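You operate a simulated robot arm through the tools that you are given. There is no shell and no other tool. Be economical: measure what you need, move in short steps, check, and stop when the job is done.

Carry out the task below with a simulated robot arm. There is one attempt and no reset: what you move stays moved.

TASK
Put the teal clip in the yellow tray.
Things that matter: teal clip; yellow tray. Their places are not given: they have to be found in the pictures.

It is judged by the outcome, as a careful person would: the job done as asked, and still so three seconds after it is handed in. It fails if anything else is knocked over, pushed out of place, dropped, spilled or broken.

THE ROBOT
A 7-joint arm with a two-finger parallel gripper, fixed in place. Base frame: the origin is at the foot of the arm, x ahead of it, y to its left, z up; the work surface is at about z = 0. Lengths are in mm, angles in rad, forces in N, time in s.
With the tool pointing down near the work surface it reaches from about 240 to 620 mm from the base axis. Its first joint turns from -1.152 to 1.152 rad. Payload 2.6 kg.
Tool frame: the origin (TCP) lies between the finger pads and is the grasp point; the fingertips stand 30 mm ahead of it; z points along the fingers, y is the line along which they close. The gripper opens to 94 mm. The fingers are 28 mm wide and 10 mm thick; the gripper's body (50 by 96 mm) begins 55 mm behind the TCP.
Orientation is that of the tool frame in the base frame, as a unit quaternion [x, y, z, w]. With the fingers straight down and closing along the base's y, the tool's x points along the base's -x, its y along +y and its z along -z.

THE INTERFACE
- The arm moves only by the tool move_arm. Its argument "series" is a list of rows, each a list of 2 entries, a list of its own where there are three numbers: the shift along the tool's x, y, z in cm, then the turn about the tool's z in rad. In form: [[[x, y, z], spin], ...]. A call has 1 to 8 rows; each row shifts and turns the commanded pose from where the row before left it, along the tool's axes as they then stand. "fingers" is the opening in per cent of the stroke, from 0 (shut) to 100 (fully open), set as the call begins (left out, the last holds). A row lasts 0.2 s, in which the tool goes at most 50 mm and 0.15 rad; a call with a longer step from one row to the next is refused whole, and so is a gripper value outside its range. A pose out of reach is approached as far as the arm can. The call stops where the force on the tool passes 40 N (or 10 N more than at its start, if that is more) or the arm is blocked; 0.2 s more then pass. The fingers move at their own pace (about 72 mm/s each) and stop on an object; they squeeze with about 42 N. The grip force told is the motor's: it shows also when the fingers shut on nothing. Time passes only in rows, and 0.2 s behind the last, so rows that do not move let the fingers close. It gives the time, the measured TCP pose, the force on the tool (base axes), the opening and the grip force at its end, in the units of the frame above (readings bear some noise).
- Cameras (640 x 400 px; columns grow to the right, rows downward): "scene" is fixed at [46.4, 447.9, 578.4]; the picture's right is [-0.59, -0.81, 0.00], its down [-0.45, 0.33, -0.83] and it looks along [0.67, -0.49, -0.56] (base axes); focal length 374 px, centre (320, 200). "wrist" rides on the gripper at [-37, 0, -58] in the tool frame; the picture's right is [0.00, -1.00, 0.00], its down [0.97, 0.00, -0.24] and it looks along [0.24, 0.00, 0.97] (tool axes); focal length 218 px, centre (320, 200).
- get_image(camera): a new picture of that camera. No time passes.
- measure_at(camera, pixels): there is no depth. For up to 12 entries [column, row, z] of the newest picture of that camera ("zoom" is the newest enlarged one), the place [x, y] in the base frame at which the ray of that pixel passes the height z, good to about 2 mm, but the place of the scene camera against the robot may be out by one fixed shift of up to 25 mm in any direction. No time passes.
- enlarge(camera, box): a new picture of the part [left, top, right, bottom] of that camera's present view, enlarged. No time passes.
- sign_off(): hands the job in; it is judged then, once.

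Work in short steps. Measure before you move; look again where a grasp or a placing could have gone wrong, and mend it. You have 60 turns and 26 pictures in all, the two below and enlarged ones among them. Open the gripper and draw the arm clear of the work before you hand the job in, unless the task says otherwise; then end with one line.

The tools are called after ">>>" as a command line: name --argument value ..., lists and objects as JSON in quotes. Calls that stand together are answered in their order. move_arm: Moves the arm, as the interface text tells. Its arguments: {"type":"object","properties":{"series":{"type":"array","items":{"type":"array"}},"fingers":{"type":"number"}},"required":["series"]} The other tools are called the same way: get_image (camera) takes a picture; measure_at (camera, pixels) gives the place at which the rays of pixels pass given heights; enlarge (camera, box) takes an enlarged picture of a part of a camera's view; sign_off () hands the job in.

At the start:

```text
clock: 0.0
ee_pos: [467.8, 78.7, 254.3]
orientation: [0.0, 1.0, 0.0, 0.0]
ft_force: [0.5, -0.6, 0.2]
grip_width: 94.3
finger_force: 0.1
```

scene: 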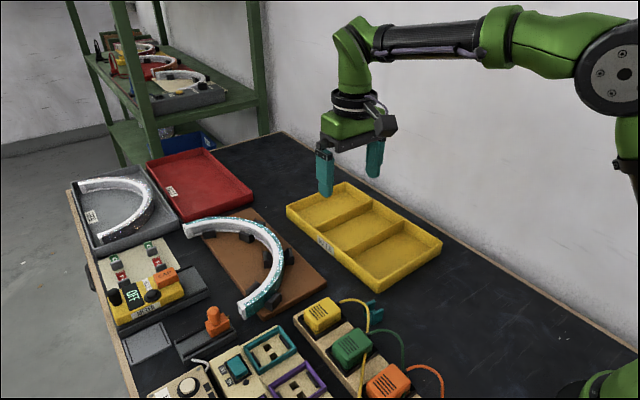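
wrist: 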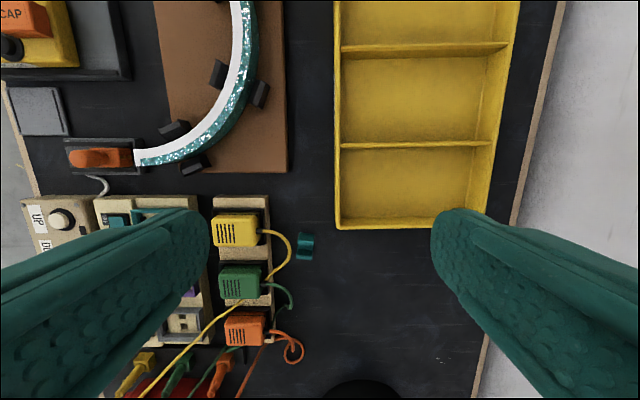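

The wrist view shows a small teal object at about (305,246), beside the yellow cable. I'll enlarge it there and in the scene view.

>>> enlarge --camera "wrist" --box '[250, 200, 360, 290]'

>>> enlarge --camera "scene" --box '[300, 260, 460, 360]'

>>> measure_at --camera "wrist" --pixels '[[305, 246, 0], [305, 246, 20], [298, 234, 10], [314, 234, 10], [298, 260, 10], [314, 260, 10], [337, 228, 0], [440, 225, 0], [417, 186, 5], [343, 145, 30], [290, 250, 5]]'

```text
4.44 times, centred on (305, 245) of wrist
```

zoom: 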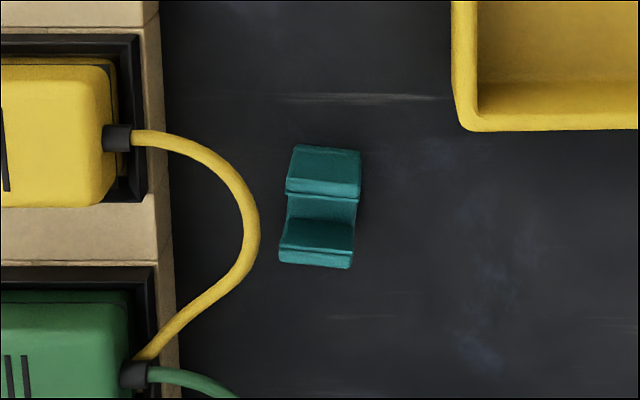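

```text
4.00 times, centred on (380, 310) of scene
```

zoom: 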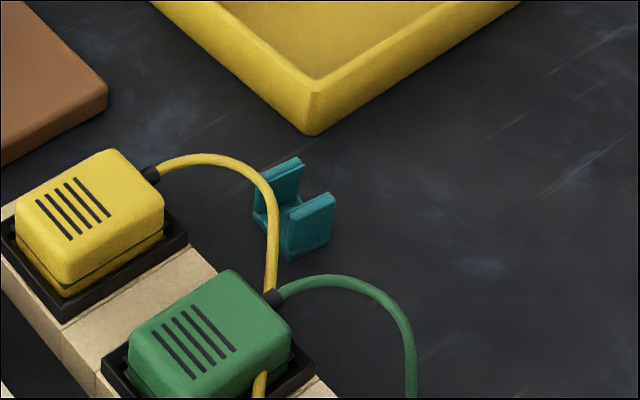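

```text
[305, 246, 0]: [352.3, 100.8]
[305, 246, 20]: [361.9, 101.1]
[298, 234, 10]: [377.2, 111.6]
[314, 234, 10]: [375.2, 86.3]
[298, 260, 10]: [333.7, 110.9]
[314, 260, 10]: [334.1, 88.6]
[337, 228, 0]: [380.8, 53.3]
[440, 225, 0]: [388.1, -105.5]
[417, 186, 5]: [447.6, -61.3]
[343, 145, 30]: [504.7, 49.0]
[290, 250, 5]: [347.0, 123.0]
```

The clip is a U shape with its walls facing ±x, at about (355,99), and the yellow cable is close on its +y side. I'll turn the gripper about 90° so the fingers close along x and stay clear of the cable.

>>> move_arm --series '[[[0, 0, 0], 0.15], [[0, 0, 0], 0.15], [[0, 0, 0], 0.15], [[0, 0, 0], 0.15], [[0, 0, 0], 0.15], [[0, 0, 0], 0.15], [[0, 0, 0], 0.15], [[0, 0, 0], 0.15]]'

>>> move_arm --series '[[[0, 0, 0], 0.15], [[0, 0, 0], 0.15], [[0, 0, 0], 0.07], [[0, -4, 0], 0], [[1, -4, 0], 0], [[0, -3, 4], 0], [[0, 0, 4], 0], [[0, 0, 0], 0]]'

>>> get_image --camera "wrist"

```text
clock: 1.8
ee_pos: [468.0, 77.9, 254.7]
orientation: [0.566, 0.824, 0.0, 0.0]
ft_force: [0.3, 0.2, 1.0]
grip_width: 94.2
finger_force: 0.0
```

```text
clock: 3.6
ee_pos: [356.3, 84.0, 170.5]
orientation: [0.706, 0.708, 0.0, 0.0]
ft_force: [-0.7, -0.1, 0.7]
grip_width: 94.1
finger_force: 0.1
```

```text
21 pictures are left
```

wrist: 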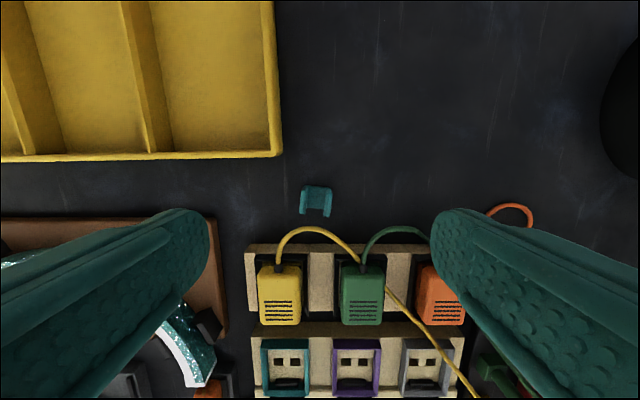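

The clip is now at about (316,201). I'll enlarge and measure it.

>>> enlarge --camera "wrist" --box '[266, 170, 366, 240]'

>>> measure_at --camera "wrist" --pixels '[[316, 201, 0], [316, 201, 20], [300, 202, 20], [332, 202, 20], [316, 187, 20], [316, 215, 20], [278, 157, 0], [269, 150, 30], [128, 0, 30], [155, 150, 30], [305, 227, 30]]'

```text
5.71 times, centred on (316, 205) of wrist
```

zoom: 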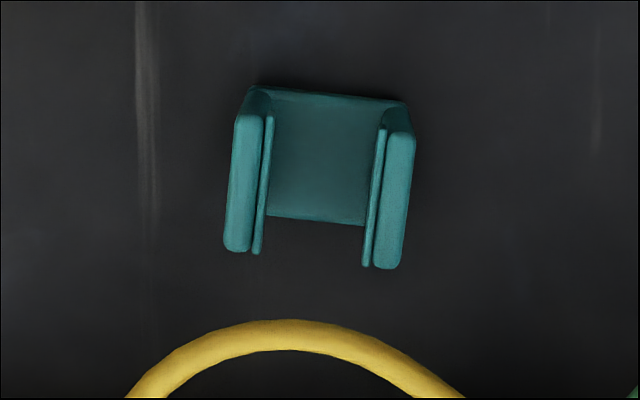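

```text
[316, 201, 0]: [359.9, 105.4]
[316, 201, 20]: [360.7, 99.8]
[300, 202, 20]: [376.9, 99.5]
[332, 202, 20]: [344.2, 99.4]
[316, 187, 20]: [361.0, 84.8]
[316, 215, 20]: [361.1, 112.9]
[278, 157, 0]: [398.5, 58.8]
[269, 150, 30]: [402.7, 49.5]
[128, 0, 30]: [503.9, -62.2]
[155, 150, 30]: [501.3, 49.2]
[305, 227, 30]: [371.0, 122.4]
```

The clip's centre is near (361,98), turned about +0.09 in the picture. I'll align with it, narrow the fingers to about 60 mm, come down part way and check.

>>> move_arm --series '[[[1.3, 0.45, 0], 0], [[0, 0, 0], 0.09], [[0, 0, 3], 0], [[0, 0, 3], 0], [[0, 0, 0], 0]]' --fingers 64

>>> get_image --camera "wrist"

```text
clock: 4.8
ee_pos: [361.2, 100.9, 111.6]
orientation: [0.738, 0.675, 0.0, 0.0]
ft_force: [-0.4, -0.2, 0.4]
grip_width: 60.1
finger_force: 0.2
```

```text
19 pictures are left
```

wrist: 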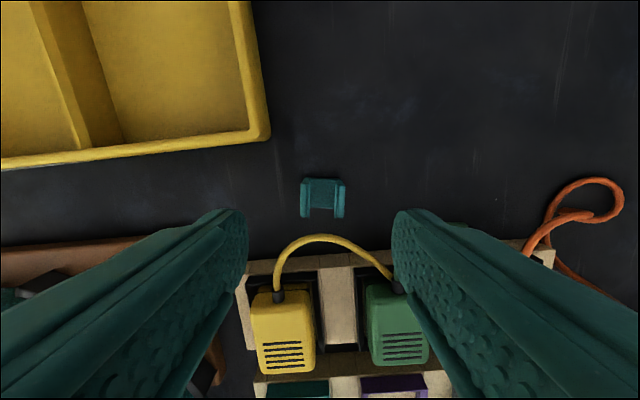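

The clip is aligned and centred at column 322. I'll measure its extent along y.

>>> measure_at --camera "wrist" --pixels '[[322, 180, 5], [322, 178, 15], [336, 217, 20], [308, 217, 20], [322, 209, 5], [300, 200, 20], [344, 200, 20], [318, 236, 20], [318, 236, 40], [318, 236, 5]]'

```text
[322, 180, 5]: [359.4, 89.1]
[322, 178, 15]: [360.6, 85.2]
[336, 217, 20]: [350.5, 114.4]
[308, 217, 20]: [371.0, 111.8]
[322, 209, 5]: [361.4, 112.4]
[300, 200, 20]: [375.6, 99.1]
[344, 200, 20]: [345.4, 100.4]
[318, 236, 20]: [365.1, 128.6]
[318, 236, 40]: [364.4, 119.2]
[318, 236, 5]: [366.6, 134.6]
```

The clip spans y 88–113 and the cable edge is at y≥119. I'll shift 3 mm away from the cable and come down to z≈36.

>>> move_arm --series '[[[-0.3, 0, 2], 0], [[0, 0, 2], 0], [[0, 0, 2], 0], [[0, 0, 1.5], 0], [[0, 0, 0], 0]]'

>>> get_image --camera "wrist"

>>> enlarge --camera "scene" --box '[300, 230, 460, 330]'

```text
clock: 6.0
ee_pos: [362.1, 96.5, 39.7]
orientation: [0.738, 0.675, 0.0, 0.0]
ft_force: [-0.2, -0.2, -0.2]
grip_width: 60.0
finger_force: 0.0
```

```text
18 pictures are left
```

wrist: 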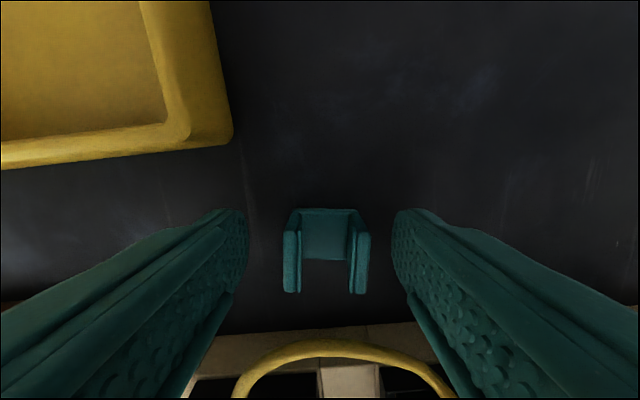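

```text
4.00 times, centred on (380, 280) of scene
```

zoom: 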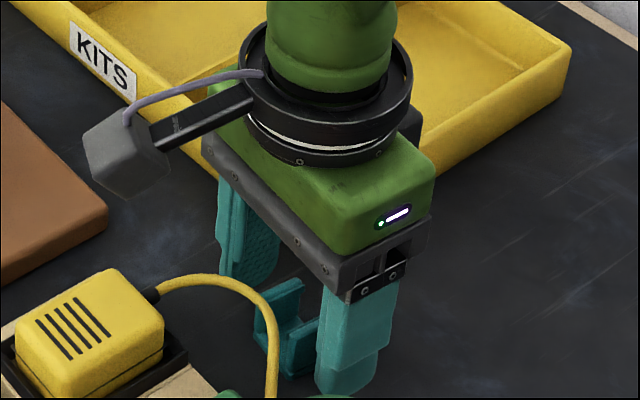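

The fingers straddle the clip and are clear of the cable. I'll lower a little further, centre and close.

>>> move_arm --series '[[[0.1, -0.2, 0.3], 0], [[0, 0, 0], 0]]'

>>> move_arm --series '[[[0, 0, 0], 0], [[0, 0, 0], 0], [[0, 0, 0], 0], [[0, 0, 0], 0]]' --fingers 0

>>> move_arm --series '[[[0, 0, -1], 0], [[0, 0, -2], 0], [[0, 0, -4], 0], [[0, 0, -4], 0], [[0, 0, 0], 0]]'

>>> get_image --camera "wrist"

>>> get_image --camera "scene"

```text
clock: 6.6
ee_pos: [358.6, 99.7, 35.6]
orientation: [0.738, 0.675, 0.0, 0.0]
ft_force: [-1.1, -0.7, -1.2]
grip_width: 60.4
finger_force: 0.0
```

```text
clock: 7.6
ee_pos: [359.4, 98.3, 35.1]
orientation: [0.738, 0.675, -0.001, 0.001]
ft_force: [-0.6, -0.3, 1.6]
grip_width: 28.1
finger_force: 42.1
```

```text
clock: 8.8
ee_pos: [360.7, 98.2, 145.1]
orientation: [0.738, 0.675, 0.0, 0.0]
ft_force: [0.6, 0.0, -0.4]
grip_width: 27.8
finger_force: 41.9
```

```text
16 pictures are left
```

wrist: 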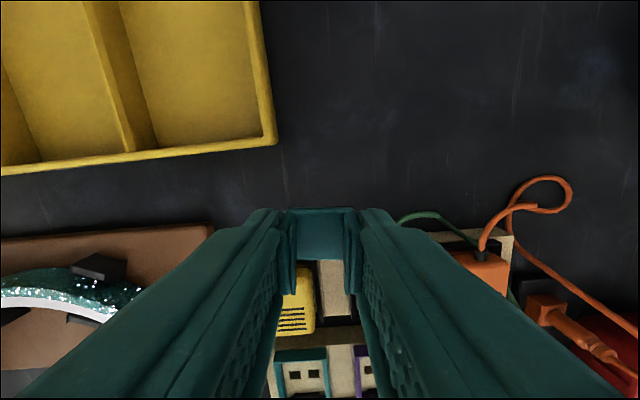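

```text
15 pictures are left
```

scene: 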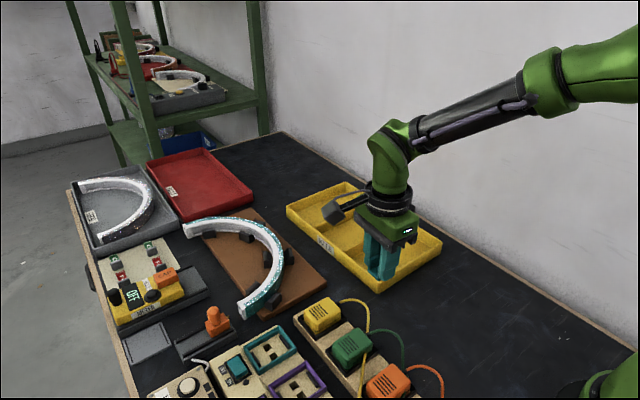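

The clip is held (opening 28 mm) and nothing else moved. The near compartment runs over x 403–501, so I'll carry the clip to about (450,-10) and look.

>>> move_arm --series '[[[-2.5, 2.45, 0], 0], [[-2.5, 2.45, 0], 0], [[-2.5, 2.45, 0], 0], [[-2.5, 2.45, 0], 0], [[0, 0, 0], 0]]'

>>> get_image --camera "wrist"

>>> get_image --camera "scene"

```text
clock: 10.0
ee_pos: [449.9, -7.4, 148.3]
orientation: [0.737, 0.675, 0.0, 0.0]
ft_force: [-0.7, -0.8, -0.2]
grip_width: 28.0
finger_force: 41.9
```

```text
14 pictures are left
```

wrist: 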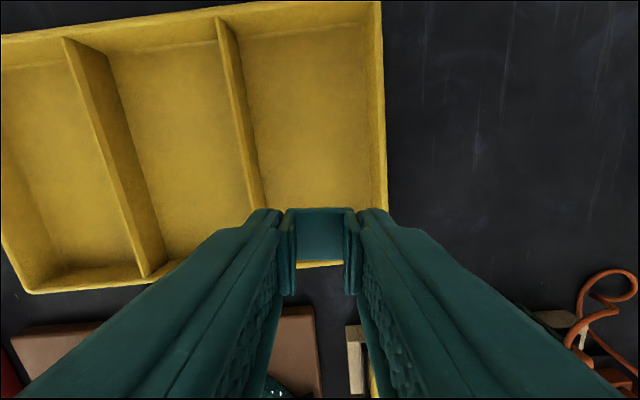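

```text
13 pictures are left
```

scene: 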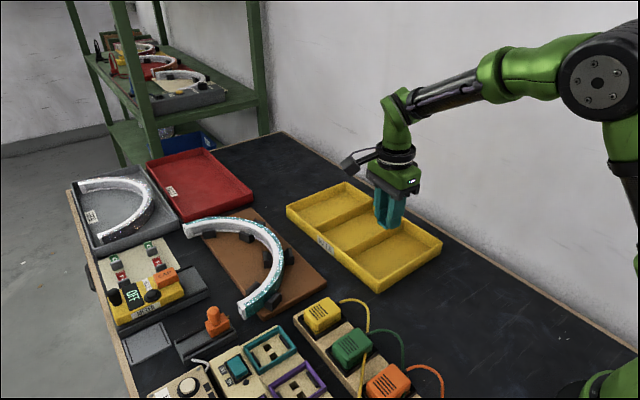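

>>> measure_at --camera "wrist" --pixels '[[380, 5, 30], [386, 208, 30], [220, 20, 30], [260, 200, 30], [300, 265, 30], [300, 120, 3], [375, 190, 3], [238, 40, 3]]'

```text
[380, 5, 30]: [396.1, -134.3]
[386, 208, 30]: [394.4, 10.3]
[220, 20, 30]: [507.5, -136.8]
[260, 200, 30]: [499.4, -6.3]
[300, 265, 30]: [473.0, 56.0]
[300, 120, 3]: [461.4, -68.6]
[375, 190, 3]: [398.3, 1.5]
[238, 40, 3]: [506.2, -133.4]
```

The compartment spans x 397–500 and y -134..50. I'll move to its middle and lower the clip to just above the floor, TCP z≈43.

>>> move_arm --series '[[[-3.2, 0.3, 0], 0], [[0, 0, 3], 0], [[0, 0, 3], 0], [[0, 0, 2.5], 0], [[0, 0, 1.5], 0], [[0, 0, 0.4], 0], [[0, 0, 0], 0]]'

>>> get_image --camera "wrist"

```text
clock: 11.6
ee_pos: [449.1, -39.6, 42.5]
orientation: [0.738, 0.675, 0.0, 0.0]
ft_force: [-0.2, 0.5, 0.4]
grip_width: 27.9
finger_force: 42.5
```

```text
12 pictures are left
```

wrist: 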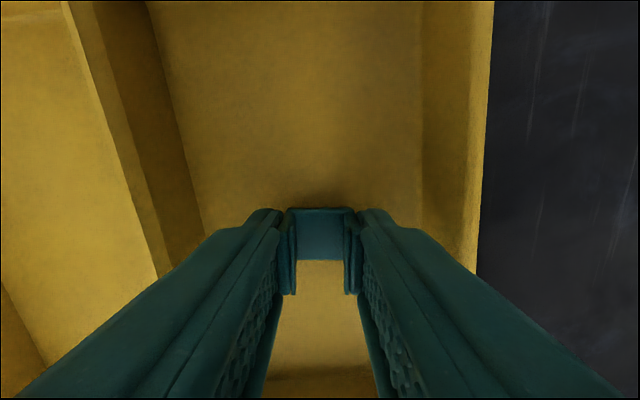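

The clip is inside the compartment just above the floor. I'll open to about 52 mm and rise straight up.

>>> move_arm --series '[[[0, 0, 0.1], 0], [[0, 0, 0], 0], [[0, 0, 0], 0], [[0, 0, 0], 0]]' --fingers 55

>>> move_arm --series '[[[0, 0, -1], 0], [[0, 0, -3], 0], [[0, 0, -4], 0], [[0, 0, -4], 0], [[0, 0, -4], 0], [[0, 0, 0], 0]]'

>>> get_image --camera "wrist"

>>> get_image --camera "scene"

```text
clock: 12.6
ee_pos: [448.2, -41.1, 42.3]
orientation: [0.738, 0.675, 0.0, 0.0]
ft_force: [-0.8, 0.3, -0.1]
grip_width: 51.7
finger_force: 0.0
```

```text
clock: 14.0
ee_pos: [446.5, -40.6, 204.6]
orientation: [0.737, 0.675, 0.0, -0.001]
ft_force: [-0.1, 1.1, -1.3]
grip_width: 51.9
finger_force: 0.1
```

```text
11 pictures are left
```

wrist: 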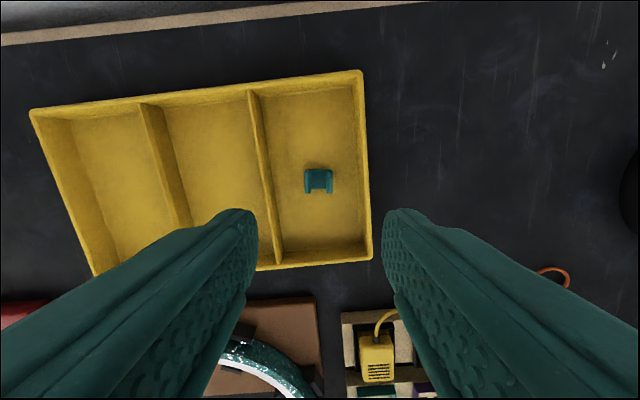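

```text
10 pictures are left
```

scene: 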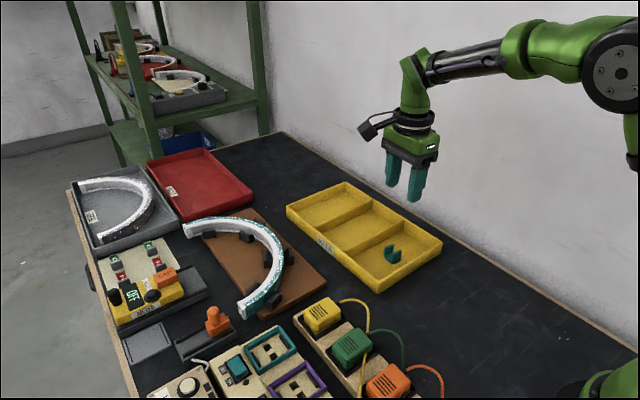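

The clip rests in the near compartment of the yellow tray, at scene pixel (392,254). Nothing else was disturbed, so I'll open the gripper fully and hand in.

>>> move_arm --series '[[[0, 0, -2], 0], [[0, 0, 0], 0], [[0, 0, 0], 0]]' --fingers 100

>>> sign_off

```text
clock: 14.8
ee_pos: [447.4, -39.7, 222.4]
orientation: [0.738, 0.674, 0.0, 0.001]
ft_force: [0.1, 0.7, -0.7]
grip_width: 94.2
finger_force: 0.0
```

```text
The job is handed in.
```

The teal clip is in the yellow tray, the gripper is open and clear of the work, and nothing else was disturbed.
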